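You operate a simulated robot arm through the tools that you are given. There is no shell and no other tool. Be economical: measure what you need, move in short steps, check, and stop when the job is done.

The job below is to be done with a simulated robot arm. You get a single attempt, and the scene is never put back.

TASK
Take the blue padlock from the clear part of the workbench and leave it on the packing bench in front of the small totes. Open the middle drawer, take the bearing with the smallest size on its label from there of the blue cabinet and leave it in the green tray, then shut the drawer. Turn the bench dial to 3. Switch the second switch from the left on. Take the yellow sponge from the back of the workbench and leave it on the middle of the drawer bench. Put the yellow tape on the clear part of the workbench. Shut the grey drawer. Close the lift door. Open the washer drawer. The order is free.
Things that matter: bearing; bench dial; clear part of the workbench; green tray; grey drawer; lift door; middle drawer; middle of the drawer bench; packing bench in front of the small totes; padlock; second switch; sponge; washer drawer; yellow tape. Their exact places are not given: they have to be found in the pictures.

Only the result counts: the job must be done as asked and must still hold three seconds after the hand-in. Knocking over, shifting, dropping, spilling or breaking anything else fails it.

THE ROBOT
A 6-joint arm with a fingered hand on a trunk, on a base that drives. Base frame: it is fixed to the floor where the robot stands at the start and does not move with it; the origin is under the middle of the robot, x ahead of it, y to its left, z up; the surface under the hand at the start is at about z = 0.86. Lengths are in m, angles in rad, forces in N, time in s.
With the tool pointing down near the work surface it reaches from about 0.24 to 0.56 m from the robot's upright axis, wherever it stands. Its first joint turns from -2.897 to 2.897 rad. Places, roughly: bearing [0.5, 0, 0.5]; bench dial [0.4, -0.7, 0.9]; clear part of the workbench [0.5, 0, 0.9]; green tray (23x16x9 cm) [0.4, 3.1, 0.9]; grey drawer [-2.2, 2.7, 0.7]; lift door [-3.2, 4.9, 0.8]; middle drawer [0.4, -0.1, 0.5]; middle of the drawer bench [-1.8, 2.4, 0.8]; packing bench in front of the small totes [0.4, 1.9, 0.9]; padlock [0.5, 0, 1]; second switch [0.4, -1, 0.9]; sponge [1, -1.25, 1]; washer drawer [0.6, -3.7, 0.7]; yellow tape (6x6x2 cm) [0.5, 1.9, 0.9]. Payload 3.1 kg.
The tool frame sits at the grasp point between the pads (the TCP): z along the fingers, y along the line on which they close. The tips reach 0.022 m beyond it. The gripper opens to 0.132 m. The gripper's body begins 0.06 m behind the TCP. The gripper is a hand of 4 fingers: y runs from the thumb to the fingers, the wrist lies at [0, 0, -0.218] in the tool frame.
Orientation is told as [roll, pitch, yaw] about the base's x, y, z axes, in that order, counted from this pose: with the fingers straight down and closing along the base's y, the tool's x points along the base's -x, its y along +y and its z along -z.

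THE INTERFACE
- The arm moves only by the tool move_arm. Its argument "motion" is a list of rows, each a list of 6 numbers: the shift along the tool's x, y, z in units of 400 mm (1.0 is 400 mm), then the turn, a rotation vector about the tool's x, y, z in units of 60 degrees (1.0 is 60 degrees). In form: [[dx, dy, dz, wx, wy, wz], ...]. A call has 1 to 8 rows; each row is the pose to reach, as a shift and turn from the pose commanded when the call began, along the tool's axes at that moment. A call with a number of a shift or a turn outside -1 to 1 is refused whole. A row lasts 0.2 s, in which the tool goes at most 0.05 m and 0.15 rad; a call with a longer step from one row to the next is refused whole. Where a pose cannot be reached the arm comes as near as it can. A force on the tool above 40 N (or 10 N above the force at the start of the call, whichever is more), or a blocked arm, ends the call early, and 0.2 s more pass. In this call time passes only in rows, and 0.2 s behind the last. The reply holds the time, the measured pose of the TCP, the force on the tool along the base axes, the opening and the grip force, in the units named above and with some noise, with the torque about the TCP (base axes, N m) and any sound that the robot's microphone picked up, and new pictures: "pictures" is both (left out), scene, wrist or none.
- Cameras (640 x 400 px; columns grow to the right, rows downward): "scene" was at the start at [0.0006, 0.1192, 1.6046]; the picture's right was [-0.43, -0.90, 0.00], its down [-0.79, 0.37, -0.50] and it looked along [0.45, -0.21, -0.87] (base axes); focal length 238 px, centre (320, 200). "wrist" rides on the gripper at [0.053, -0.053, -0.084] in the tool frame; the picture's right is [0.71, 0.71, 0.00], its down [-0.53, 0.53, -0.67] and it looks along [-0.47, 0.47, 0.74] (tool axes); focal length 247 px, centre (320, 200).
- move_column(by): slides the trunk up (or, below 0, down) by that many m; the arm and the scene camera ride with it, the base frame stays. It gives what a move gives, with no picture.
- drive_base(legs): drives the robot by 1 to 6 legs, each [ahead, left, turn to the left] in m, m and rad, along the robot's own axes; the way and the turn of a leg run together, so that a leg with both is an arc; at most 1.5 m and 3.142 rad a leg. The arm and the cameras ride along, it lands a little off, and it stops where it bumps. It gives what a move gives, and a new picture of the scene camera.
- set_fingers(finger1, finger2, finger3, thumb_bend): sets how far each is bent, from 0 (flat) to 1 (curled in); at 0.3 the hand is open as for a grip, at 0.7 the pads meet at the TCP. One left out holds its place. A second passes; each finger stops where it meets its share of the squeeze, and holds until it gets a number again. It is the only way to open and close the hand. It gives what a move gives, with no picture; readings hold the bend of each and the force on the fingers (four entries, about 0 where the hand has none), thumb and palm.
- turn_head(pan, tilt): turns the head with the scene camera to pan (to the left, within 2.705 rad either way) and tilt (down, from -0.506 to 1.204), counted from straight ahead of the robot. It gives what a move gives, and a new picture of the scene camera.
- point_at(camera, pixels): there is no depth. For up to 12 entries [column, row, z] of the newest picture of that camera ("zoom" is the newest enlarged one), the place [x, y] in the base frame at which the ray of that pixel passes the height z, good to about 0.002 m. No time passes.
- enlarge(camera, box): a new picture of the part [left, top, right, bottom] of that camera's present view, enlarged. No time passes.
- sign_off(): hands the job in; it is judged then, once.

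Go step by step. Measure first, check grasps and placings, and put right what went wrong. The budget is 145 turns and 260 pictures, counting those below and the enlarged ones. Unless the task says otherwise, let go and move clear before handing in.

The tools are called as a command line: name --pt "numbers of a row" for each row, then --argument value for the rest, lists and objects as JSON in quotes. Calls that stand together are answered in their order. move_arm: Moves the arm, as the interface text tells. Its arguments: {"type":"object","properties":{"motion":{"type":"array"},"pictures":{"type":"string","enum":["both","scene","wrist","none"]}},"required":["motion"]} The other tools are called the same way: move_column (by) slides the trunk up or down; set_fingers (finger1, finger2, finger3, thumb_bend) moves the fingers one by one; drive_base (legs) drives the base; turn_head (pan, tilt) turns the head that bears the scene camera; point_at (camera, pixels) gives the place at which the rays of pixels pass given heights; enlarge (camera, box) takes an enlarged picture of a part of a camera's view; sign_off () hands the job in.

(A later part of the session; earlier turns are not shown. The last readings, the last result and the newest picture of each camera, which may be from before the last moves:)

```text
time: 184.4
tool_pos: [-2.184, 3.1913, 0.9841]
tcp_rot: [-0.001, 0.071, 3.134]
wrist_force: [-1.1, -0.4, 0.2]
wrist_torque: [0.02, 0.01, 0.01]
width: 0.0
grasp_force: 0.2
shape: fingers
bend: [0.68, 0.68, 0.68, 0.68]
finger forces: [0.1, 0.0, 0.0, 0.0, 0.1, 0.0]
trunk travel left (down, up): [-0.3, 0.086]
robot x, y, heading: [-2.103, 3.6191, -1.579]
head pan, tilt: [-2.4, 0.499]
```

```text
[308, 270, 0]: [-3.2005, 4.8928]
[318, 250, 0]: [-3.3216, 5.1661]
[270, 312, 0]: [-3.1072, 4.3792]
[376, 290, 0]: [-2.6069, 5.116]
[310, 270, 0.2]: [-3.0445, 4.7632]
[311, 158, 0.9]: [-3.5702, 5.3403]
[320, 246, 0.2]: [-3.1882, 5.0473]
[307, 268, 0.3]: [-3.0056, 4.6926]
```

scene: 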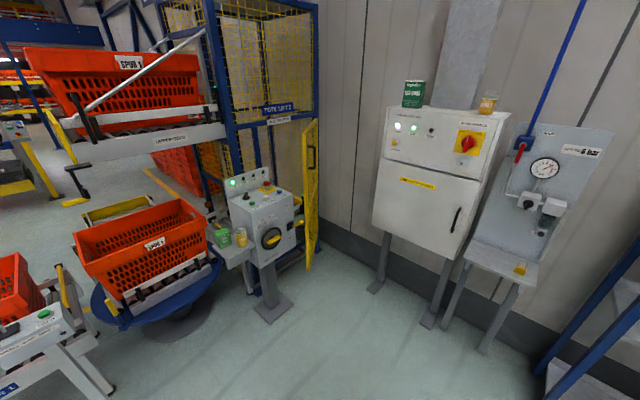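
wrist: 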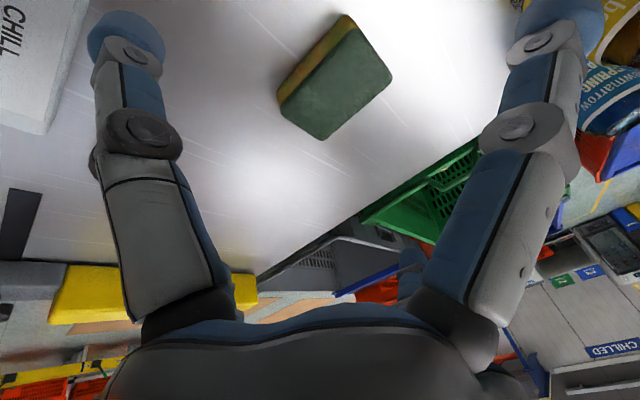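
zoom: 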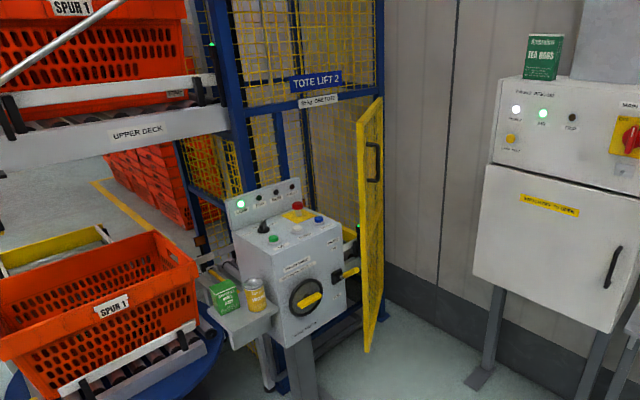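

The door hinges on the post near the wall and stands about 115° open. I turn to face north-west and drive nearer.

drive_base --legs '[[0, 0, -2.35], [0.7, -0.3, 0]]'

turn_head --pan 0.1 --tilt 0.7

```text
time: 194.1
tool_pos: [-2.6419, 4.6871, 0.9834]
tcp_rot: [-0.004, 0.07, 0.791]
wrist_force: [-0.2, 0.7, 0.3]
wrist_torque: [0.01, -0.02, 0.0]
width: 0.0
grasp_force: 0.0
shape: fingers
bend: [0.68, 0.68, 0.68, 0.68]
finger forces: [0.0, 0.0, 0.0, 0.0, 0.0, 0.0]
trunk travel left (down, up): [-0.3, 0.086]
robot x, y, heading: [-2.3963, 4.3241, 2.361]
head pan, tilt: [-2.4, 0.499]
```

scene: 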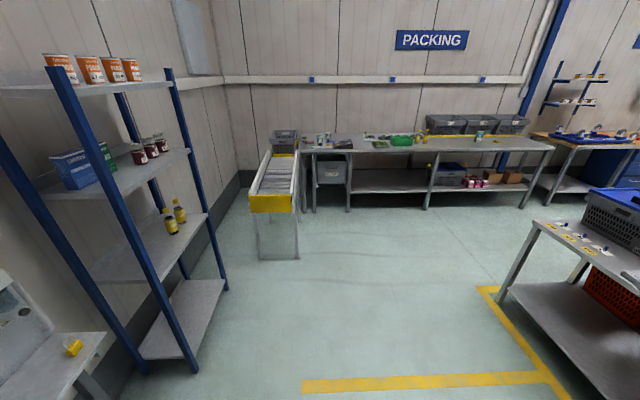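

```text
time: 196.3
tool_pos: [-2.6427, 4.6847, 0.9849]
tcp_rot: [-0.004, 0.072, 0.791]
wrist_force: [0.2, -0.3, 0.2]
wrist_torque: [0.03, -0.01, -0.04]
width: 0.0
grasp_force: 0.1
shape: fingers
bend: [0.68, 0.68, 0.68, 0.68]
finger forces: [0.0, 0.1, 0.0, 0.0, 0.0, 0.0]
trunk travel left (down, up): [-0.3, 0.086]
robot x, y, heading: [-2.3941, 4.326, 2.362]
head pan, tilt: [0.099, 0.7]
```

scene: 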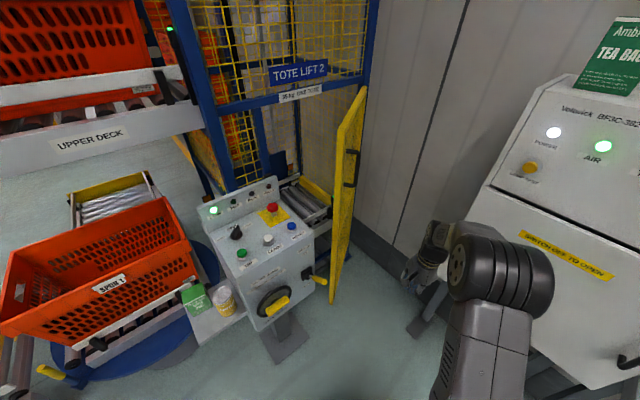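

point_at --camera "scene" --pixels '[[343, 124, 1.2], [343, 124, 1.3], [343, 124, 1.1], [333, 303, 0.2], [333, 303, 0.35], [333, 303, 0.5], [365, 88, 1.2], [365, 88, 1.3], [365, 88, 1.1], [317, 280, 0.7], [273, 210, 1.1], [352, 168, 0.9]]'

enlarge --camera "scene" --box '[180, 60, 440, 320]'

```text
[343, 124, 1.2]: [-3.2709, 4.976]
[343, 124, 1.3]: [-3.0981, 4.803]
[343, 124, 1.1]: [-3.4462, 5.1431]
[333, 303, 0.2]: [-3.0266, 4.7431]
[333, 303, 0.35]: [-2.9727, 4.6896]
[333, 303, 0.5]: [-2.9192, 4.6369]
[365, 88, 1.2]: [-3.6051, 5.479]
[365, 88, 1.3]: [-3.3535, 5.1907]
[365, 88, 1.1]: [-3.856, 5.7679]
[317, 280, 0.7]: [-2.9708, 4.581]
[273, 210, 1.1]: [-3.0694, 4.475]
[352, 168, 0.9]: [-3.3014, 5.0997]
```

```text
1.54 times, centred on (310, 190) of scene
```

zoom: 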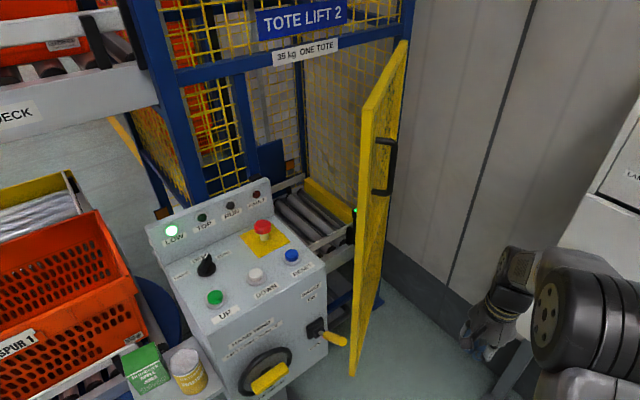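

point_at --camera "scene" --pixels '[[213, 107, 1.33], [368, 78, 1.33], [368, 78, 1.36], [213, 107, 1.36], [213, 107, 1.4], [343, 122, 1.33], [366, 86, 1.33], [357, 165, 1.1], [345, 184, 1.05], [357, 165, 1.15], [280, 195, 0.95], [318, 240, 0.9]]'

```text
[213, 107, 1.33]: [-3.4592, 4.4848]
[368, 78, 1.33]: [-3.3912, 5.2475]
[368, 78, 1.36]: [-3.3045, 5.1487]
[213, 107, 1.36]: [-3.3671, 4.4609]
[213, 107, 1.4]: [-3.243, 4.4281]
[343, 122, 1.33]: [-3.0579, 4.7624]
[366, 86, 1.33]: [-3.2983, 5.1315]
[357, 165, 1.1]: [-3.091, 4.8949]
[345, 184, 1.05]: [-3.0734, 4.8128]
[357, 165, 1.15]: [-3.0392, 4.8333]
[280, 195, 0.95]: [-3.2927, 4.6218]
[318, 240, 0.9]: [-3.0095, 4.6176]
```

The lift face is at x≈-3.36 and the door's free edge stands at about (-3.05,4.75), some 35° open. I turn to face west and line up with the door.

drive_base --legs '[[0, 0, 0.78], [0, -0.4, 0]]'

move_arm --pt "0 0 0 0 0 0" --pictures "wrist"

```text
time: 200.9
tool_pos: [-2.8242, 4.8046, 0.9831]
tcp_rot: [-0.004, 0.073, 1.571]
wrist_force: [0.6, 0.0, 0.6]
wrist_torque: [-0.03, -0.04, -0.03]
width: 0.0
grasp_force: 0.1
shape: fingers
bend: [0.68, 0.68, 0.68, 0.68]
finger forces: [0.0, 0.1, 0.1, 0.0, 0.0, 0.1]
trunk travel left (down, up): [-0.3, 0.086]
robot x, y, heading: [-2.3977, 4.7233, 3.138]
head pan, tilt: [0.099, 0.7]
```

scene: 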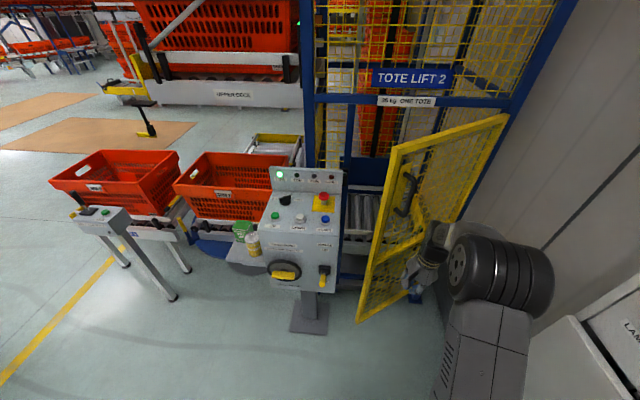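

```text
time: 201.3
tool_pos: [-2.8246, 4.8043, 0.9838]
tcp_rot: [-0.004, 0.071, 1.571]
wrist_force: [0.1, -0.6, 0.1]
wrist_torque: [0.0, -0.02, 0.0]
width: 0.0
grasp_force: 0.1
shape: fingers
bend: [0.68, 0.68, 0.68, 0.68]
finger forces: [0.0, 0.0, 0.1, 0.0, 0.0, 0.0]
trunk travel left (down, up): [-0.3, 0.086]
robot x, y, heading: [-2.3968, 4.7215, 3.141]
head pan, tilt: [0.099, 0.7]
```

wrist: 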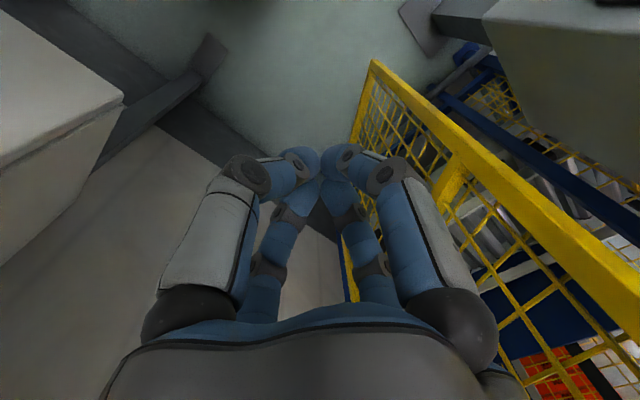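

point_at --camera "scene" --pixels '[[395, 152, 1.33], [395, 152, 1.3], [505, 118, 1.33], [505, 118, 1.3], [360, 318, 0.3], [360, 318, 0.35], [313, 100, 1.36], [515, 103, 1.36], [326, 280, 0.7], [340, 190, 1.0]]'

```text
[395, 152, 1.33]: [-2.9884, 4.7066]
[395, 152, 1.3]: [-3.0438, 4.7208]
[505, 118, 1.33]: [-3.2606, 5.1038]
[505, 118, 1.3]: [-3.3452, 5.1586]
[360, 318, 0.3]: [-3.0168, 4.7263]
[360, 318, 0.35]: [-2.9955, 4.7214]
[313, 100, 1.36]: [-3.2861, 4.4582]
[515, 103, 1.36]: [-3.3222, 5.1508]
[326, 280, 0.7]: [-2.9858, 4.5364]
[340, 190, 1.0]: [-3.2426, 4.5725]
```

Door edge at (-3.02,4.72), hinge (-3.31,5.14). I tilt the closed hand forward to point at the door at y≈4.80, below the handle.

move_arm --pt "0 0.04 0.02 -0.12 0 0" --pt "0 0.08 0.04 -0.24 0 0" --pt "0 0.12 0.06 -0.36 0 0" --pt "0 0.16 0.08 -0.48 0 0" --pt "0 0.2 0.1 -0.6 0 0" --pt "0 0.24 0.12 -0.72 0 0" --pt "0 0.26 0.14 -0.84 0 0" --pt "0 0.27 0.15 -0.97 0 0" --pictures "scene"

```text
time: 203.1
tool_pos: [-2.9309, 4.8008, 0.9239]
tcp_rot: [1.015, 0.07, 1.568]
wrist_force: [0.3, 0.9, -0.2]
wrist_torque: [0.0, 0.02, 0.01]
width: 0.0
grasp_force: 0.1
shape: fingers
bend: [0.68, 0.68, 0.68, 0.68]
finger forces: [0.0, 0.1, 0.1, 0.0, 0.1, 0.0]
out of reach, approached as far as the arm can: row 4, 5, 6
trunk travel left (down, up): [-0.3, 0.086]
robot x, y, heading: [-2.4005, 4.7226, 3.137]
head pan, tilt: [0.099, 0.7]
```

scene: 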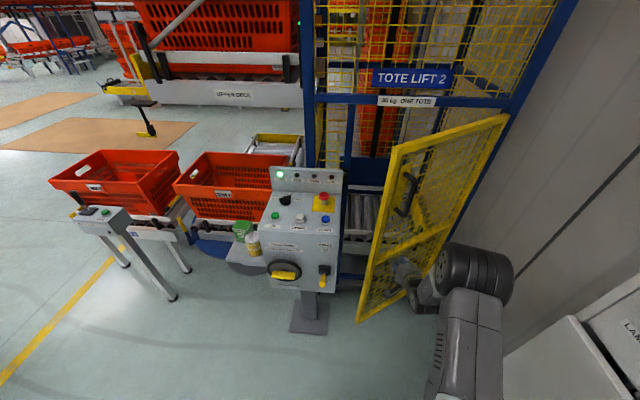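

move_arm --pt "0 0.053 0.085 0 0 0" --pt "0 0.106 0.17 0 0 0" --pt "0 0.158 0.255 0 0 0" --pt "0 0.211 0.34 0 0 0" --pt "0 0.264 0.425 0 0 0" --pictures "scene"

```text
time: 204.3
tool_pos: [-3.1177, 4.8, 0.9233]
tcp_rot: [1.015, 0.073, 1.574]
wrist_force: [0.2, -0.2, 0.0]
wrist_torque: [0.0, 0.01, 0.0]
width: 0.0
grasp_force: 0.1
shape: fingers
bend: [0.68, 0.68, 0.68, 0.68]
finger forces: [0.0, 0.0, 0.0, 0.0, 0.1, 0.0]
out of reach, approached as far as the arm can: row 5
trunk travel left (down, up): [-0.3, 0.086]
robot x, y, heading: [-2.3936, 4.7212, 3.139]
head pan, tilt: [0.099, 0.7]
```

scene: 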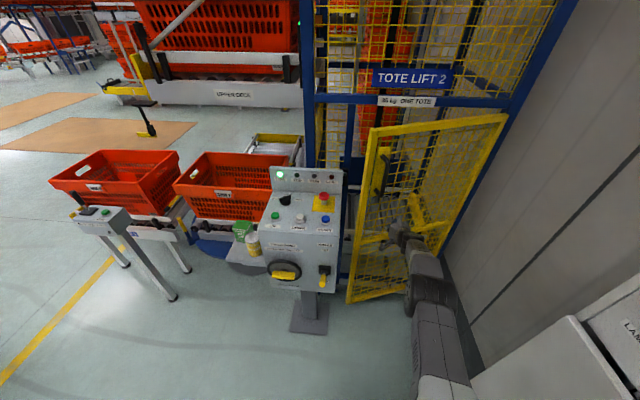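

The door is swinging shut. I continue by driving ahead.

drive_base --legs '[[0.15, 0, 0]]'

```text
time: 205.6
tool_pos: [-3.2662, 4.7992, 0.9238]
tcp_rot: [1.011, 0.074, 1.576]
wrist_force: [0.3, 0.2, -0.3]
wrist_torque: [0.02, -0.01, -0.01]
width: 0.0
grasp_force: 0.1
shape: fingers
bend: [0.68, 0.68, 0.68, 0.68]
finger forces: [0.0, 0.1, 0.1, 0.0, 0.0, 0.1]
trunk travel left (down, up): [-0.3, 0.086]
robot x, y, heading: [-2.5419, 4.7242, -3.144]
head pan, tilt: [0.099, 0.7]
```

scene: 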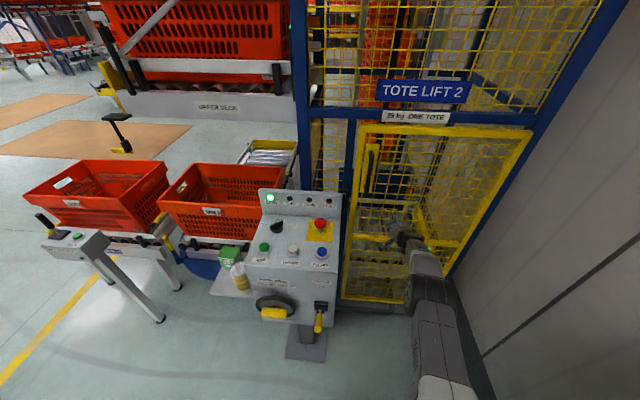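

drive_base --legs '[[0.035, 0, 0]]'

enlarge --camera "scene" --box '[280, 80, 560, 320]'

```text
time: 206.5
tool_pos: [-3.2839, 4.8011, 0.9184]
tcp_rot: [1.001, 0.074, 1.575]
wrist_force: [20.4, -0.3, 5.9]
wrist_torque: [-0.03, -0.02, 0.03]
width: 0.0001
grasp_force: 16.7
shape: fingers
bend: [0.71, 0.71, 0.71, 0.68]
finger forces: [10.0, 14.3, 9.6, 0.1, 0.1, 0.0]
trunk travel left (down, up): [-0.3, 0.086]
robot x, y, heading: [-2.5713, 4.7232, 3.139]
head pan, tilt: [0.099, 0.7]
stopped in leg 1: the force on the tool passed its limit at 96 N (the readings are from after the stop); the commanded pose is now the measured one
```

scene: 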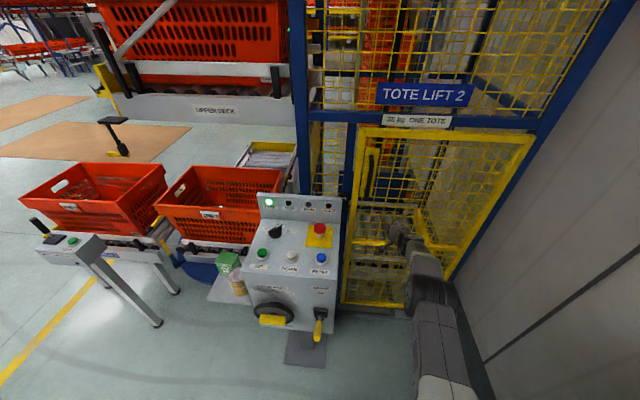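

```text
1.67 times, centred on (420, 200) of scene
```

zoom: 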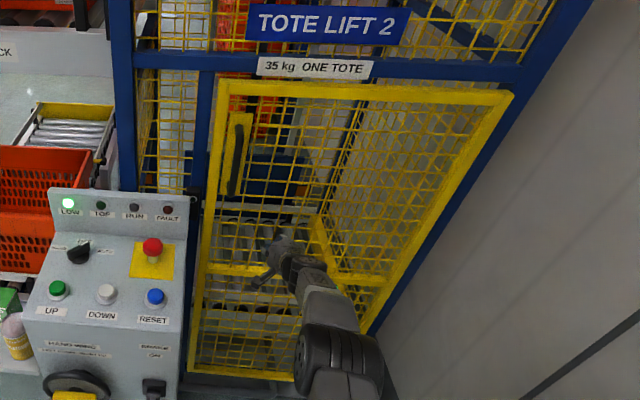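

The door is against its stop — closed. I back off, straighten the hand, turn round and head to the packing bench.

drive_base --legs '[[-0.35, 0.3, 0], [0, 0.35, 0]]'

move_arm --pt "0 0 -0.08 0.12 0 0" --pt "0 0.03 -0.18 0.24 0 0" --pt "0 0.06 -0.28 0.36 0 0" --pt "0 0.09 -0.38 0.48 0 0" --pt "0 0.12 -0.47 0.6 0 0" --pt "0 0.15 -0.56 0.72 0 0" --pt "0 0.2 -0.62 0.84 0 0" --pt "0 0.25 -0.66 0.96 0 0" --pictures "none"

drive_base --legs '[[0, 0, 1.57], [0, 0, 1.57], [1.45, -0.45, 0], [0, -1.5, 0]]'

turn_head --pan 0.0 --tilt 0.6

```text
time: 208.6
tool_pos: [-3.0563, 4.6221, 0.9142]
tcp_rot: [0.995, 0.074, 1.54]
wrist_force: [-4.4, 15.1, -2.7]
wrist_torque: [-0.37, -0.02, 0.55]
width: 0.0
grasp_force: 7.3
shape: fingers
bend: [0.69, 0.68, 0.68, 0.68]
finger forces: [14.9, 0.0, 0.0, 0.1, 0.0, 0.1]
trunk travel left (down, up): [-0.3, 0.086]
robot x, y, heading: [-2.3442, 4.5311, 3.139]
head pan, tilt: [0.099, 0.7]
stopped in leg 1: the force on the tool passed its limit at 69 N (the readings are from after the stop); the commanded pose is now the measured one
```

scene: 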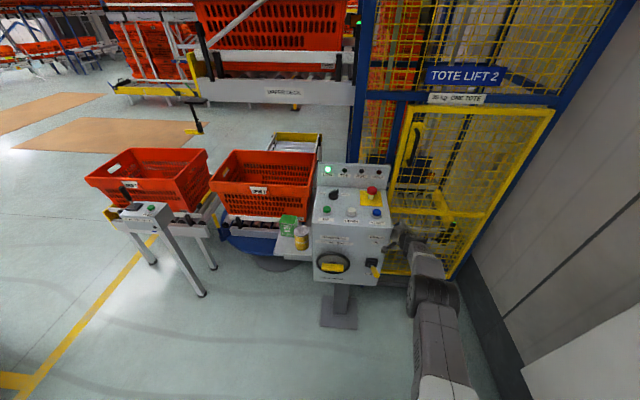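

```text
time: 210.4
tool_pos: [-2.8675, 4.6267, 1.1344]
tcp_rot: [-0.013, 0.07, 1.548]
wrist_force: [0.1, 0.6, 0.6]
wrist_torque: [0.02, 0.0, 0.02]
width: 0.0
grasp_force: 0.1
shape: fingers
bend: [0.68, 0.68, 0.68, 0.68]
finger forces: [0.0, 0.1, 0.1, 0.0, 0.0, 0.1]
out of reach, approached as far as the arm can: row 8
trunk travel left (down, up): [-0.3, 0.086]
robot x, y, heading: [-2.3407, 4.5309, 3.141]
head pan, tilt: [0.099, 0.7]
```

```text
refused: leg 3 is longer than a leg can be; nothing moved
```

```text
time: 211.0
tool_pos: [-2.8686, 4.6268, 1.1352]
tcp_rot: [-0.011, 0.073, 1.55]
wrist_force: [0.1, 0.3, -0.3]
wrist_torque: [-0.01, -0.03, 0.02]
width: 0.0001
grasp_force: 0.0
shape: fingers
bend: [0.68, 0.68, 0.68, 0.68]
finger forces: [0.0, 0.1, 0.0, 0.0, 0.0, 0.1]
trunk travel left (down, up): [-0.3, 0.086]
robot x, y, heading: [-2.3452, 4.5256, 3.136]
head pan, tilt: [0.0, 0.6]
```

scene: 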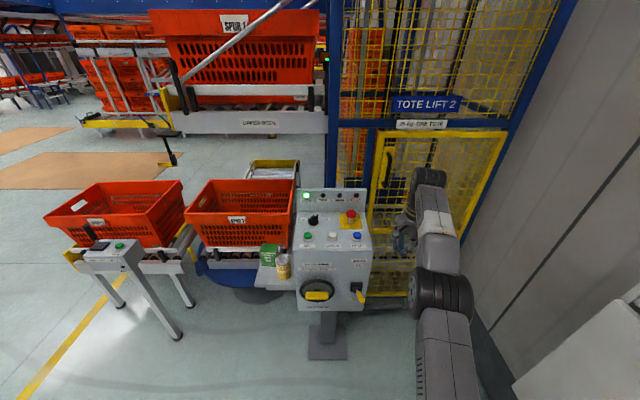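

The hand bumped the control box's side while leaving; I check whether the door and the box's controls are unchanged.

enlarge --camera "scene" --box '[250, 150, 450, 330]'

```text
2.22 times, centred on (350, 240) of scene
```

zoom: 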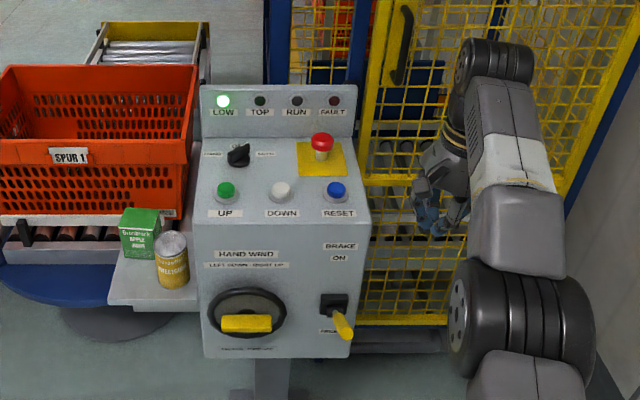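

The brake lever and controls look the same as before, the door is shut. I drive straight back first, then turn and go to the packing bench.

drive_base --legs '[[-0.4, 0, 0], [0, 0.5, 0], [0, 0, 1.57], [0, 0, 1.57], [1.2, -0.3, 0], [0, -1.4, 0]]'

turn_head --pan -0.1 --tilt 0.6

```text
time: 236.2
tool_pos: [-0.291, 2.1478, 1.1344]
tcp_rot: [-0.012, 0.073, -1.626]
wrist_force: [-0.4, -0.2, 0.1]
wrist_torque: [0.0, 0.01, 0.0]
width: 0.0
grasp_force: 0.1
shape: fingers
bend: [0.68, 0.68, 0.68, 0.68]
finger forces: [0.0, 0.0, 0.1, 0.0, 0.0, 0.0]
trunk travel left (down, up): [-0.3, 0.086]
robot x, y, heading: [-0.8109, 2.2603, -0.031]
head pan, tilt: [0.0, 0.6]
```

scene: 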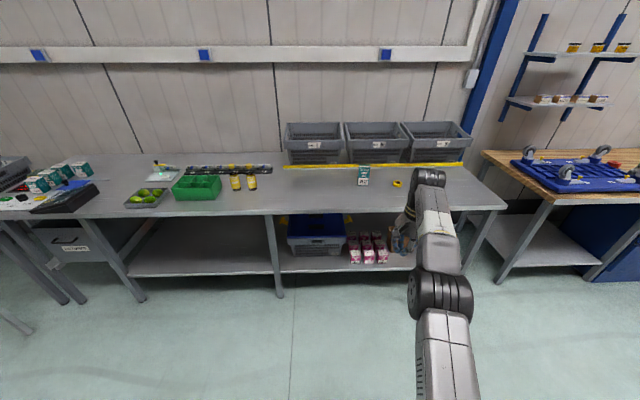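

```text
time: 236.9
tool_pos: [-0.292, 2.1479, 1.1342]
tcp_rot: [-0.012, 0.074, -1.623]
wrist_force: [0.0, 0.2, -0.2]
wrist_torque: [0.01, 0.01, 0.01]
width: 0.0002
grasp_force: 0.2
shape: fingers
bend: [0.68, 0.68, 0.68, 0.68]
finger forces: [0.0, 0.0, 0.0, 0.1, 0.0, 0.1]
trunk travel left (down, up): [-0.3, 0.086]
robot x, y, heading: [-0.8145, 2.2627, -0.032]
head pan, tilt: [-0.099, 0.6]
```

scene: 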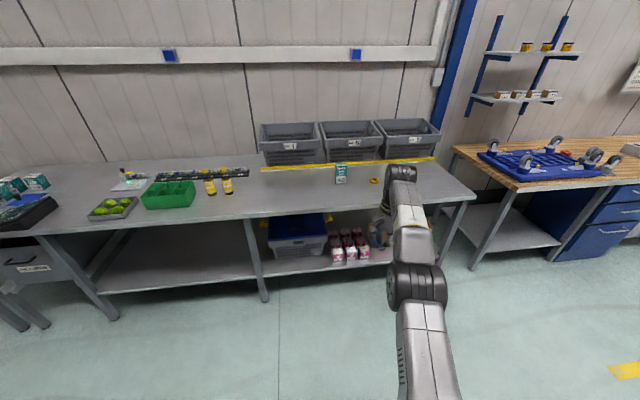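

The yellow tape ring lies at (374,181) in front of the three small totes; the green tray is at (168,195). I measure them.

point_at --camera "scene" --pixels '[[374, 181, 0.87], [341, 175, 0.9], [168, 197, 0.9], [258, 216, 0.86], [470, 200, 0.86], [265, 169, 0.86], [435, 158, 0.86], [220, 187, 0.9], [103, 180, 0.86]]'

enlarge --camera "scene" --box '[80, 110, 480, 230]'

```text
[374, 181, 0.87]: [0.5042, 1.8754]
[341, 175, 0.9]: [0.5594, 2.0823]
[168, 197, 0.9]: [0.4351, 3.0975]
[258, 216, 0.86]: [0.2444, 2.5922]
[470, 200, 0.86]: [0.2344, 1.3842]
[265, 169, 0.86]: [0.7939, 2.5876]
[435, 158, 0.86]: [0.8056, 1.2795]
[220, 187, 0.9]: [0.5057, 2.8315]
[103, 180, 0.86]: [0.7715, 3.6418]
```

```text
1.60 times, centred on (280, 170) of scene
```

zoom: 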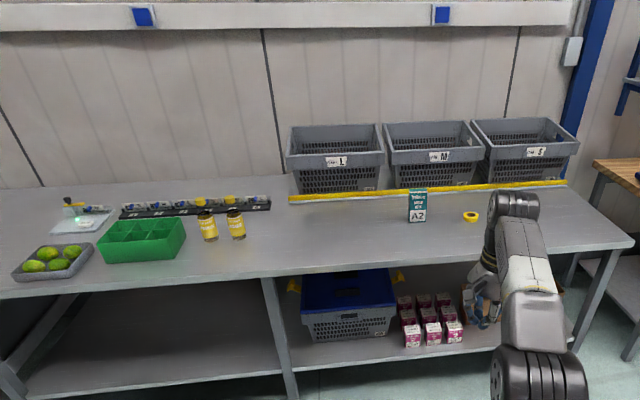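

Tape at (0.504,1.875). I drive up to the packing bench in front of it.

drive_base --legs '[[0, -0.36, 0.031], [0.74, 0, 0]]'

set_fingers --finger1 0.2 --finger2 0.3 --finger3 0.2 --thumb_bend 0.3

turn_head --pan 0.1 --tilt 0.95

enlarge --camera "wrist" --box '[0, 0, 640, 400]'

```text
time: 238.1
tool_pos: [-0.2927, 2.0429, 1.1341]
tcp_rot: [-0.013, 0.075, -1.717]
wrist_force: [0.4, 0.1, -0.2]
wrist_torque: [0.04, -0.01, 0.0]
width: 0.0
grasp_force: 0.1
shape: fingers
bend: [0.68, 0.68, 0.68, 0.68]
finger forces: [0.0, 0.0, 0.1, 0.0, 0.1, 0.1]
trunk travel left (down, up): [-0.3, 0.086]
robot x, y, heading: [-0.8018, 2.2045, -0.128]
head pan, tilt: [-0.099, 0.6]
stopped in leg 1: the robot was blocked; the commanded pose is now the measured one
```

scene: 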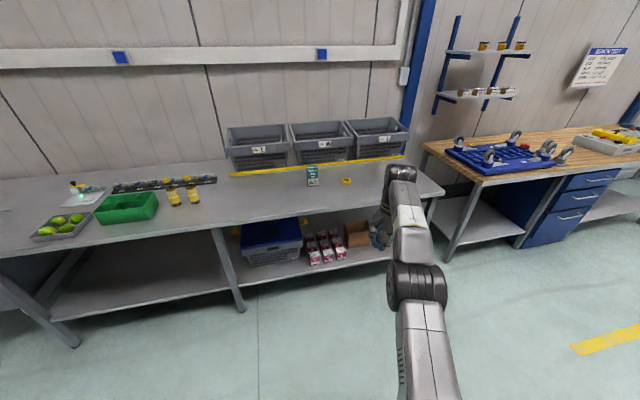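

```text
time: 239.1
tool_pos: [-0.2922, 2.044, 1.1338]
tcp_rot: [-0.012, 0.073, -1.717]
wrist_force: [0.8, 0.0, 0.5]
wrist_torque: [-0.02, 0.0, 0.01]
width: 0.095
grasp_force: 0.1
shape: fingers
bend: [0.2, 0.3, 0.2, 0.3]
finger forces: [0.0, 0.0, 0.0, 0.1, 0.0, 0.0]
trunk travel left (down, up): [-0.3, 0.086]
robot x, y, heading: [-0.8022, 2.207, -0.122]
head pan, tilt: [-0.099, 0.6]
```

```text
time: 239.9
tool_pos: [-0.2923, 2.0447, 1.1334]
tcp_rot: [-0.012, 0.073, -1.716]
wrist_force: [0.0, -0.3, 0.1]
wrist_torque: [0.02, -0.03, -0.02]
width: 0.095
grasp_force: 0.1
shape: fingers
bend: [0.2, 0.3, 0.2, 0.3]
finger forces: [0.1, 0.0, 0.1, 0.1, 0.0, 0.1]
trunk travel left (down, up): [-0.3, 0.086]
robot x, y, heading: [-0.7988, 2.2118, -0.13]
head pan, tilt: [0.099, 0.949]
```

scene: 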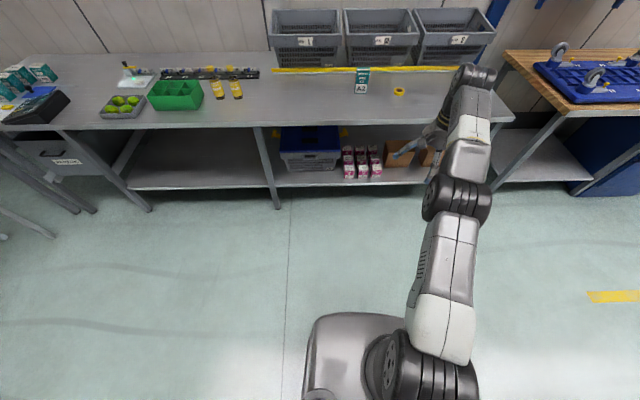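

```text
1.00 times, centred on (320, 200) of wrist (not enlarged: the box is as wide or as high as the picture)
```

zoom: 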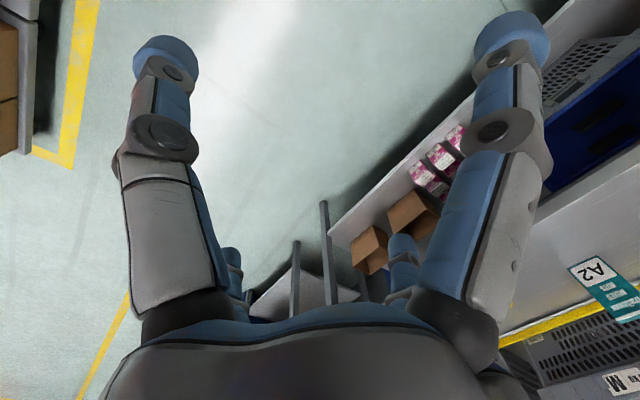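

The base touched something behind on its right (the dollies or bench end). I drive ahead away from it and look back to check.

drive_base --legs '[[0.35, 0, 0.12]]'

turn_head --pan -2.6 --tilt 0.7

```text
time: 242.2
tool_pos: [0.0746, 2.0885, 1.1343]
tcp_rot: [-0.012, 0.073, -1.587]
wrist_force: [0.7, -0.4, 0.0]
wrist_torque: [0.0, -0.01, 0.0]
width: 0.0953
grasp_force: 0.0
shape: fingers
bend: [0.2, 0.3, 0.2, 0.3]
finger forces: [0.0, 0.0, 0.0, 0.0, 0.0, 0.0]
trunk travel left (down, up): [-0.3, 0.086]
robot x, y, heading: [-0.453, 2.1852, 0.002]
head pan, tilt: [0.099, 0.949]
```

scene: 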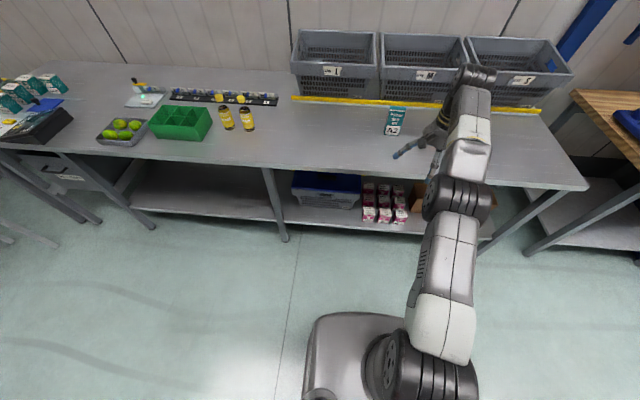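

```text
time: 244.6
tool_pos: [0.0755, 2.0881, 1.1351]
tcp_rot: [-0.014, 0.073, -1.589]
wrist_force: [-0.1, 0.0, -0.1]
wrist_torque: [-0.01, -0.01, -0.02]
width: 0.0952
grasp_force: 0.1
shape: fingers
bend: [0.2, 0.3, 0.2, 0.3]
finger forces: [0.0, 0.0, 0.1, 0.0, 0.0, 0.0]
trunk travel left (down, up): [-0.3, 0.086]
robot x, y, heading: [-0.4534, 2.1832, 0.001]
head pan, tilt: [-2.601, 0.7]
```

scene: 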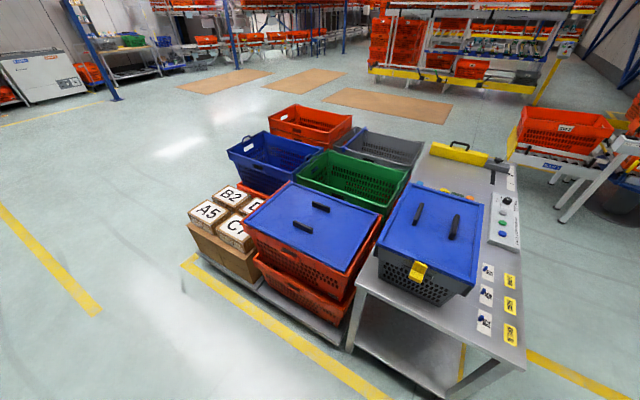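

point_at --camera "scene" --pixels '[[345, 345, 0.13], [255, 288, 0.13], [196, 252, 0.13], [182, 264, 0], [385, 398, 0], [520, 368, 0.78], [365, 285, 0.78]]'

enlarge --camera "scene" --box '[170, 180, 540, 400]'

```text
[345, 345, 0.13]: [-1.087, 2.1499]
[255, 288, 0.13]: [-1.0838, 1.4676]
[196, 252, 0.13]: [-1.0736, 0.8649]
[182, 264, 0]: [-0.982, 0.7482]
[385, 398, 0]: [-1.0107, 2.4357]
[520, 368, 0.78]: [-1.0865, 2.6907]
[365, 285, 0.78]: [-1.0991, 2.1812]
```

```text
1.73 times, centred on (355, 290) of scene
```

zoom: 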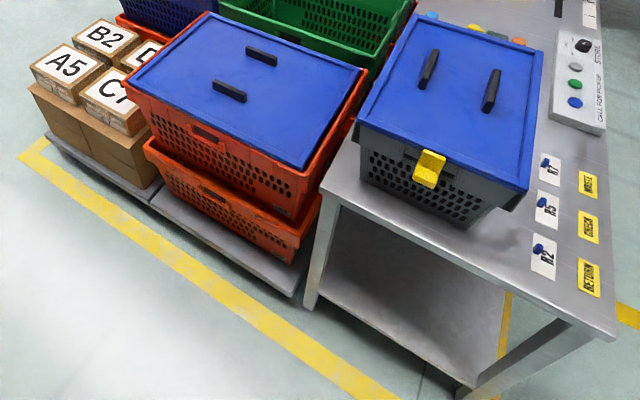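

Nothing has visibly moved (dolly and bench edges still line up at x≈-1.085). I go on to the tape.

drive_base --legs '[[0, -0.3, 0], [0.39, 0, 0]]'

turn_head --pan 0.1 --tilt 1.0

enlarge --camera "wrist" --box '[0, 0, 640, 400]'

```text
time: 248.7
tool_pos: [0.4591, 1.7876, 1.134]
tcp_rot: [-0.013, 0.073, -1.587]
wrist_force: [0.0, 0.2, -0.2]
wrist_torque: [0.01, 0.0, -0.01]
width: 0.0952
grasp_force: 0.1
shape: fingers
bend: [0.2, 0.3, 0.2, 0.3]
finger forces: [0.1, 0.0, 0.0, 0.0, 0.0, 0.1]
trunk travel left (down, up): [-0.3, 0.086]
robot x, y, heading: [-0.0676, 1.882, 0.001]
head pan, tilt: [-2.601, 0.7]
```

scene: 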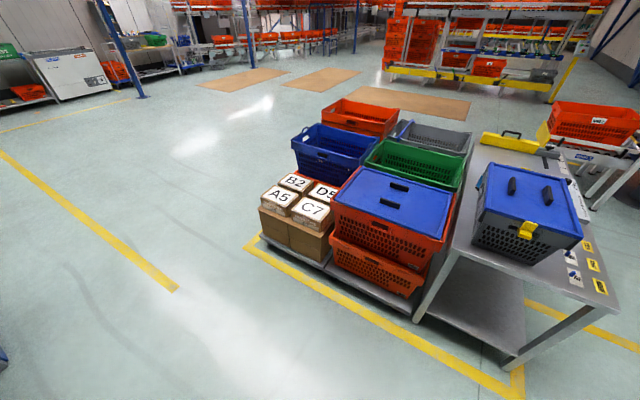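

```text
time: 251.1
tool_pos: [0.4577, 1.7867, 1.1342]
tcp_rot: [-0.011, 0.073, -1.587]
wrist_force: [-0.5, -0.7, -0.2]
wrist_torque: [0.0, 0.0, 0.01]
width: 0.095
grasp_force: 0.2
shape: fingers
bend: [0.2, 0.3, 0.2, 0.3]
finger forces: [0.0, 0.1, 0.0, 0.0, 0.0, 0.0]
trunk travel left (down, up): [-0.3, 0.086]
robot x, y, heading: [-0.0692, 1.8804, 0.001]
head pan, tilt: [0.099, 1.0]
```

scene: 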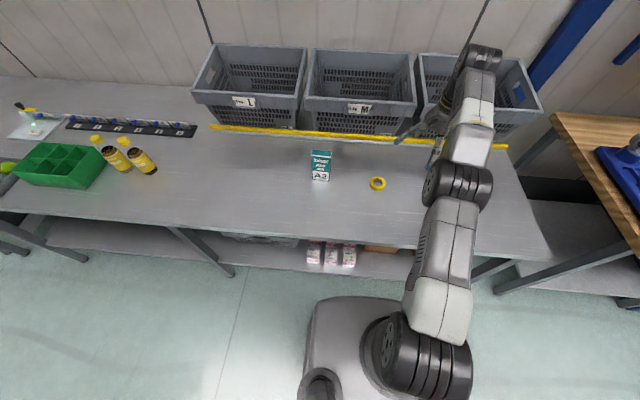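

```text
1.00 times, centred on (320, 200) of wrist (not enlarged: the box is as wide or as high as the picture)
```

zoom: 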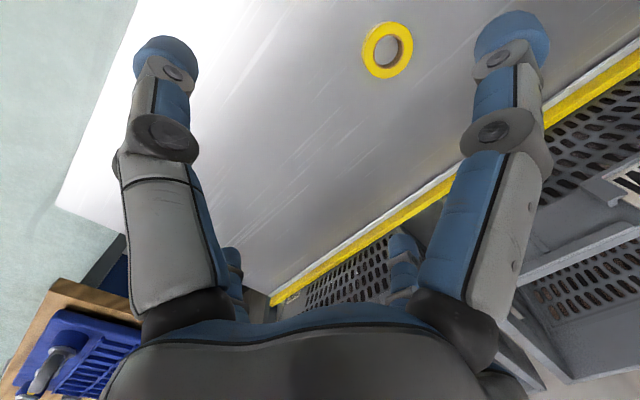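

point_at --camera "zoom" --pixels '[[388, 51, 0.88], [388, 54, 0.86], [363, 50, 0.88], [413, 50, 0.88]]'

point_at --camera "scene" --pixels '[[378, 183, 0.88], [321, 165, 0.9], [320, 180, 0.86], [210, 127, 0.86], [505, 148, 0.86]]'

```text
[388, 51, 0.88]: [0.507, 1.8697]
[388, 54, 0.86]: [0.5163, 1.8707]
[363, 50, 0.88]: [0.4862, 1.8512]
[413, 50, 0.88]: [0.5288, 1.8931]
```

```text
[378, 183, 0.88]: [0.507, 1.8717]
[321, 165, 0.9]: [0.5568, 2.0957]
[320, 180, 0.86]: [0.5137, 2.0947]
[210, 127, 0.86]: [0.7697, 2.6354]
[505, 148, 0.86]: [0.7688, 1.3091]
```

Both cameras agree: tape centre (0.507,1.871). I go above it and then down around it with all four fingers open.

move_arm --pt "0.042 0.025 0.09 0 -0.02 0" --pt "0.084 0.05 0.18 0 -0.04 0" --pt "0.126 0.075 0.27 0.005 -0.055 0" --pt "0.168 0.1 0.36 0.01 -0.07 0" --pt "0.211 0.12 0.46 0.01 -0.07 0" --pictures "wrist"

```text
time: 252.3
tool_pos: [0.4953, 1.8855, 0.9558]
tcp_rot: [-0.022, 0.0, -1.588]
wrist_force: [0.2, 0.4, 0.6]
wrist_torque: [0.0, -0.02, 0.0]
width: 0.0952
grasp_force: 0.1
shape: fingers
bend: [0.2, 0.3, 0.2, 0.3]
finger forces: [0.1, 0.0, 0.0, 0.0, 0.0, 0.1]
out of reach, approached as far as the arm can: row 5
trunk travel left (down, up): [-0.3, 0.086]
robot x, y, heading: [-0.0706, 1.8832, -0.002]
head pan, tilt: [0.099, 1.0]
```

wrist: 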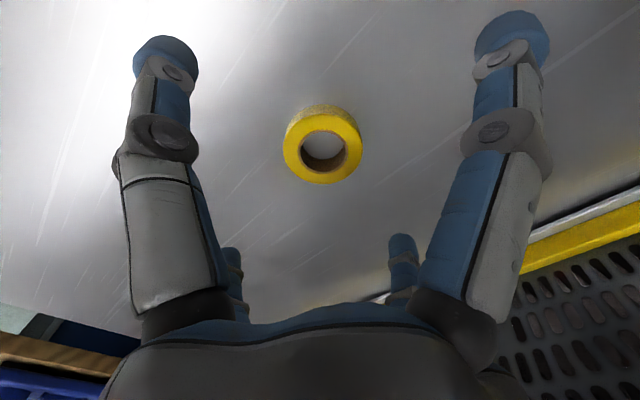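

drive_base --legs '[[0.03, 0, 0]]'

enlarge --camera "wrist" --box '[200, 60, 440, 240]'

```text
time: 253.1
tool_pos: [0.5256, 1.8856, 0.9556]
tcp_rot: [-0.023, 0.0, -1.588]
wrist_force: [0.1, -0.5, -0.6]
wrist_torque: [0.02, 0.05, -0.02]
width: 0.0954
grasp_force: 0.0
shape: fingers
bend: [0.2, 0.3, 0.2, 0.3]
finger forces: [0.1, 0.1, 0.0, 0.1, 0.0, 0.0]
trunk travel left (down, up): [-0.3, 0.086]
robot x, y, heading: [-0.037, 1.8839, 0.002]
head pan, tilt: [0.099, 1.0]
```

scene: 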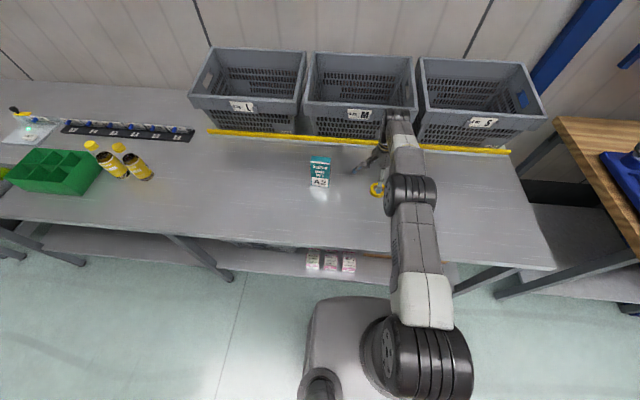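

```text
2.22 times, centred on (320, 150) of wrist
```

zoom: 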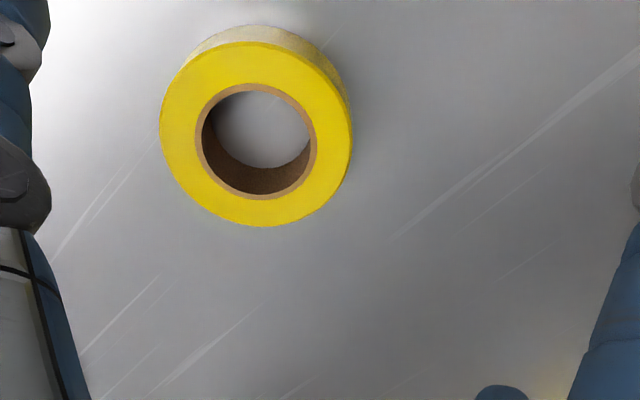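

point_at --camera "zoom" --pixels '[[256, 134, 0.88], [160, 130, 0.88], [352, 130, 0.88]]'

move_arm --pt "-0.018 -0.023 0.06 0 0 0" --pt "-0.035 -0.045 0.11 0.01 0 0" --pictures "wrist"

```text
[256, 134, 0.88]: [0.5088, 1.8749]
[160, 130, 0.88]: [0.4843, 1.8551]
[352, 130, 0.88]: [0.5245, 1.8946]
```

```text
time: 253.7
tool_pos: [0.5065, 1.8699, 0.9125]
tcp_rot: [-0.032, 0.0, -1.585]
wrist_force: [-1.6, 0.3, 0.0]
wrist_torque: [0.01, -0.01, -0.02]
width: 0.0951
grasp_force: 0.1
shape: fingers
bend: [0.2, 0.3, 0.2, 0.3]
finger forces: [0.1, 0.0, 0.0, 0.0, 0.0, 0.1]
trunk travel left (down, up): [-0.3, 0.086]
robot x, y, heading: [-0.0339, 1.8847, 0.0]
head pan, tilt: [0.099, 1.0]
```

wrist: 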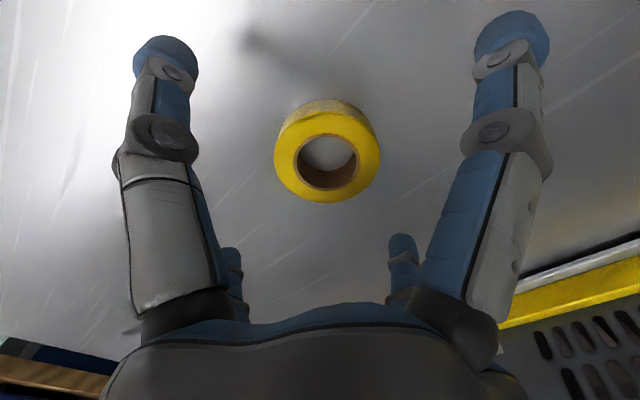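

Centred. I lower to the bench and close all fingers.

move_arm --pt "0.005 0.003 0.062 0 0 0" --pictures "none"

set_fingers --finger1 0.58 --finger2 0.58 --finger3 0.58 --thumb_bend 0.58

move_arm --pt "0 0 -0.1 0 0 0" --pt "0 0 -0.2 0 0 0" --pt "0 0 -0.3 0 0 0" --pt "0 -0.05 -0.4 0 0 0" --pt "0 -0.12 -0.48 0 0 0" --pictures "wrist"

```text
time: 254.1
tool_pos: [0.508, 1.8712, 0.8872]
tcp_rot: [-0.032, 0.0, -1.587]
wrist_force: [0.5, -0.4, -0.6]
wrist_torque: [-0.02, 0.04, -0.01]
width: 0.0951
grasp_force: 0.1
shape: fingers
bend: [0.2, 0.3, 0.2, 0.3]
finger forces: [0.1, 0.0, 0.0, 0.0, 0.1, 0.0]
trunk travel left (down, up): [-0.3, 0.086]
robot x, y, heading: [-0.0346, 1.8837, 0.002]
head pan, tilt: [0.099, 1.0]
```

```text
time: 255.1
tool_pos: [0.5082, 1.872, 0.89]
tcp_rot: [-0.028, 0.0, -1.588]
wrist_force: [3.1, -0.5, 11.9]
wrist_torque: [-0.01, -0.56, -0.01]
width: 0.0304
grasp_force: 10.6
shape: fingers
bend: [0.54, 0.51, 0.53, 0.55]
finger forces: [2.0, 13.8, 3.0, 0.1, 2.4, 0.0]
trunk travel left (down, up): [-0.3, 0.086]
robot x, y, heading: [-0.0371, 1.8837, 0.003]
head pan, tilt: [0.099, 1.0]
```

```text
time: 256.3
tool_pos: [0.4636, 1.8728, 1.0831]
tcp_rot: [-0.032, 0.001, -1.588]
wrist_force: [-0.4, -1.2, -1.9]
wrist_torque: [0.02, -0.01, 0.0]
width: 0.0306
grasp_force: 5.6
shape: fingers
bend: [0.54, 0.52, 0.53, 0.55]
finger forces: [2.2, 3.3, 2.8, 0.0, 3.0, 0.0]
trunk travel left (down, up): [-0.3, 0.086]
robot x, y, heading: [-0.0384, 1.8832, -0.0]
head pan, tilt: [0.099, 1.0]
```

wrist: 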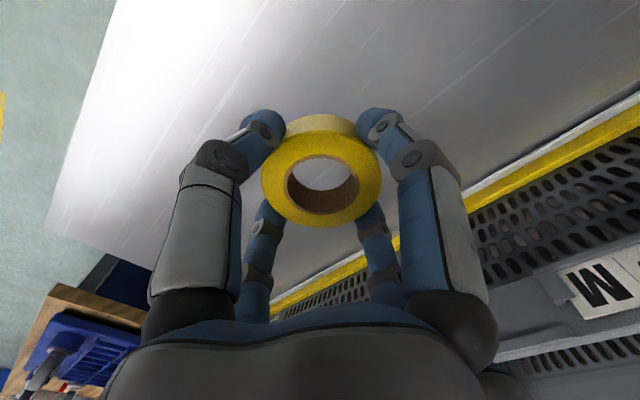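

Tape held. I tighten, raise and retract, then strafe right to the workbench.

set_fingers --finger1 0.64 --finger2 0.64 --finger3 0.64 --thumb_bend 0.64

move_arm --pt "0 -0.1 -0.05 0 0 0" --pt "0 -0.2 -0.1 0 0 0" --pt "0 -0.3 -0.15 0 0 0" --pictures "none"

drive_base --legs '[[-0.1, 0, 0], [0, -1.4, 0], [0, -0.45, 0], [0.13, 0, 0]]'

turn_head --pan -0.2 --tilt 0.95

```text
time: 257.3
tool_pos: [0.4641, 1.8724, 1.083]
tcp_rot: [-0.031, 0.0, -1.589]
wrist_force: [-0.2, -0.6, -0.9]
wrist_torque: [-0.04, 0.02, -0.01]
width: 0.029
grasp_force: 15.0
shape: fingers
bend: [0.55, 0.52, 0.53, 0.57]
finger forces: [6.5, 7.1, 7.2, 0.0, 8.8, 0.0]
trunk travel left (down, up): [-0.3, 0.086]
robot x, y, heading: [-0.038, 1.8818, 0.002]
head pan, tilt: [0.099, 1.0]
```

```text
time: 258.1
tool_pos: [0.3442, 1.8744, 1.1464]
tcp_rot: [-0.028, -0.001, -1.589]
wrist_force: [-0.5, 0.4, -0.4]
wrist_torque: [-0.02, -0.03, -0.02]
width: 0.0287
grasp_force: 14.6
shape: fingers
bend: [0.55, 0.52, 0.53, 0.57]
finger forces: [6.5, 7.1, 7.2, 0.0, 8.7, 0.0]
trunk travel left (down, up): [-0.3, 0.086]
robot x, y, heading: [-0.0393, 1.8843, -0.002]
head pan, tilt: [0.099, 1.0]
```

```text
time: 269.1
tool_pos: [0.358, 0.0152, 1.1455]
tcp_rot: [-0.033, 0.0, -1.607]
wrist_force: [0.2, -1.0, -0.6]
wrist_torque: [0.0, 0.04, 0.01]
width: 0.0288
grasp_force: 15.2
shape: fingers
bend: [0.55, 0.52, 0.53, 0.57]
finger forces: [6.5, 7.1, 7.2, 0.0, 8.7, 0.0]
trunk travel left (down, up): [-0.3, 0.086]
robot x, y, heading: [-0.0247, 0.0285, -0.018]
head pan, tilt: [0.099, 1.0]
```

scene: 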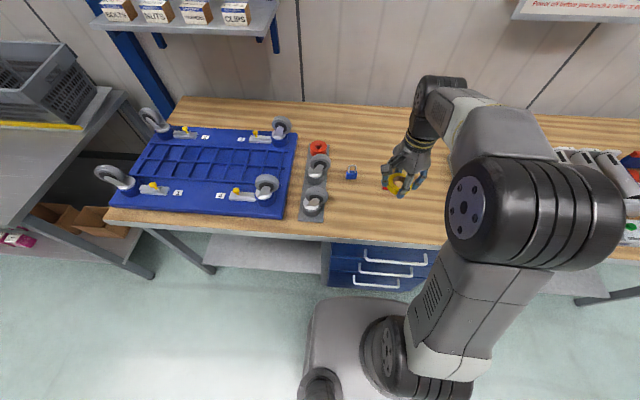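

```text
time: 269.9
tool_pos: [0.3559, 0.0158, 1.1465]
tcp_rot: [-0.03, -0.001, -1.607]
wrist_force: [0.9, -0.2, -0.1]
wrist_torque: [-0.02, 0.0, -0.01]
width: 0.0288
grasp_force: 14.4
shape: fingers
bend: [0.55, 0.52, 0.53, 0.57]
finger forces: [6.4, 7.1, 7.2, 0.0, 8.7, 0.0]
trunk travel left (down, up): [-0.3, 0.086]
robot x, y, heading: [-0.0251, 0.0332, -0.016]
head pan, tilt: [-0.201, 0.949]
```

scene: 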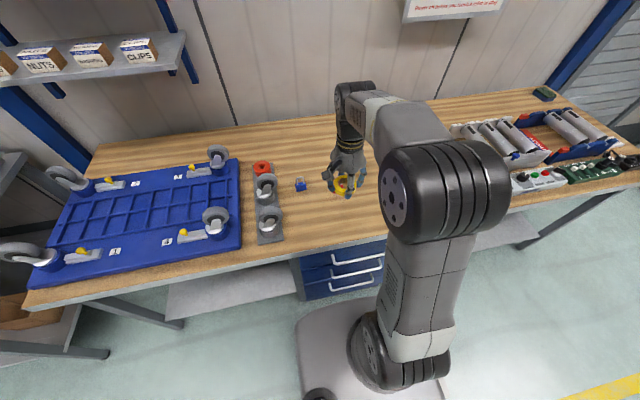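

point_at --camera "scene" --pixels '[[300, 186, 0.87], [300, 190, 0.86], [255, 240, 0.86]]'

enlarge --camera "wrist" --box '[0, 0, 640, 400]'

```text
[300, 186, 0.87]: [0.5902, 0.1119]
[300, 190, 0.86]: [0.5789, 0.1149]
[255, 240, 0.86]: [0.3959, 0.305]
```

```text
1.00 times, centred on (320, 200) of wrist (not enlarged: the box is as wide or as high as the picture)
```

zoom: 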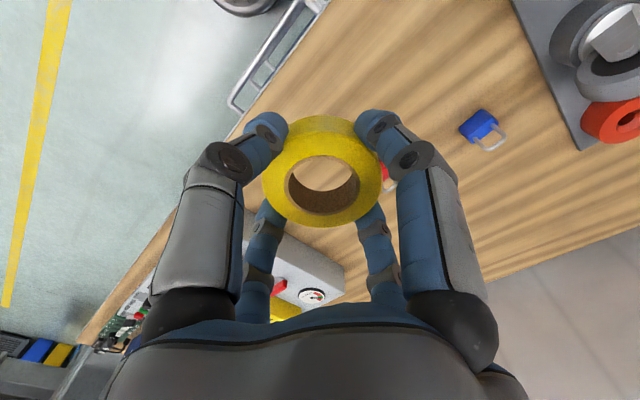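

I place the tape at about (0.43, 0.05), clear of both padlocks.

move_arm --pt "0.019 0.037 0.1 0 0 0" --pt "0.037 0.073 0.2 0 0 0" --pt "0.055 0.11 0.3 0 0 0" --pt "0.074 0.146 0.4 0 0 0" --pt "0.092 0.182 0.5 0.01 0 0" --pt "0.092 0.182 0.58 0.02 0 0" --pt "0.092 0.182 0.635 0.03 0 0" --pictures "wrist"

```text
time: 271.5
tool_pos: [0.4236, 0.0519, 0.8924]
tcp_rot: [-0.057, 0.002, -1.606]
wrist_force: [0.8, 0.3, 9.3]
wrist_torque: [0.0, -0.43, 0.03]
width: 0.0287
grasp_force: 20.6
shape: fingers
bend: [0.55, 0.52, 0.53, 0.57]
finger forces: [6.7, 18.4, 7.2, 0.0, 8.8, 0.0]
trunk travel left (down, up): [-0.3, 0.086]
robot x, y, heading: [-0.028, 0.0347, -0.015]
head pan, tilt: [-0.201, 0.949]
```

wrist: 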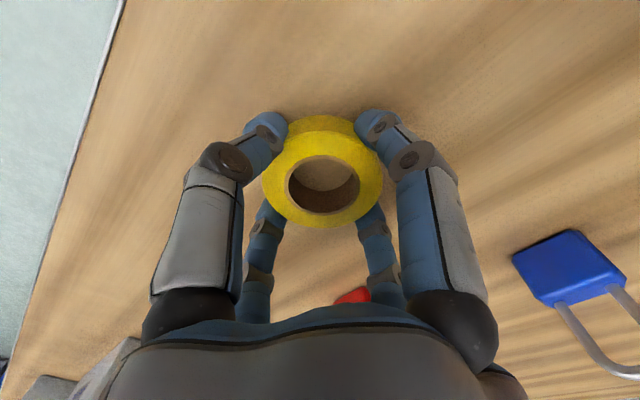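

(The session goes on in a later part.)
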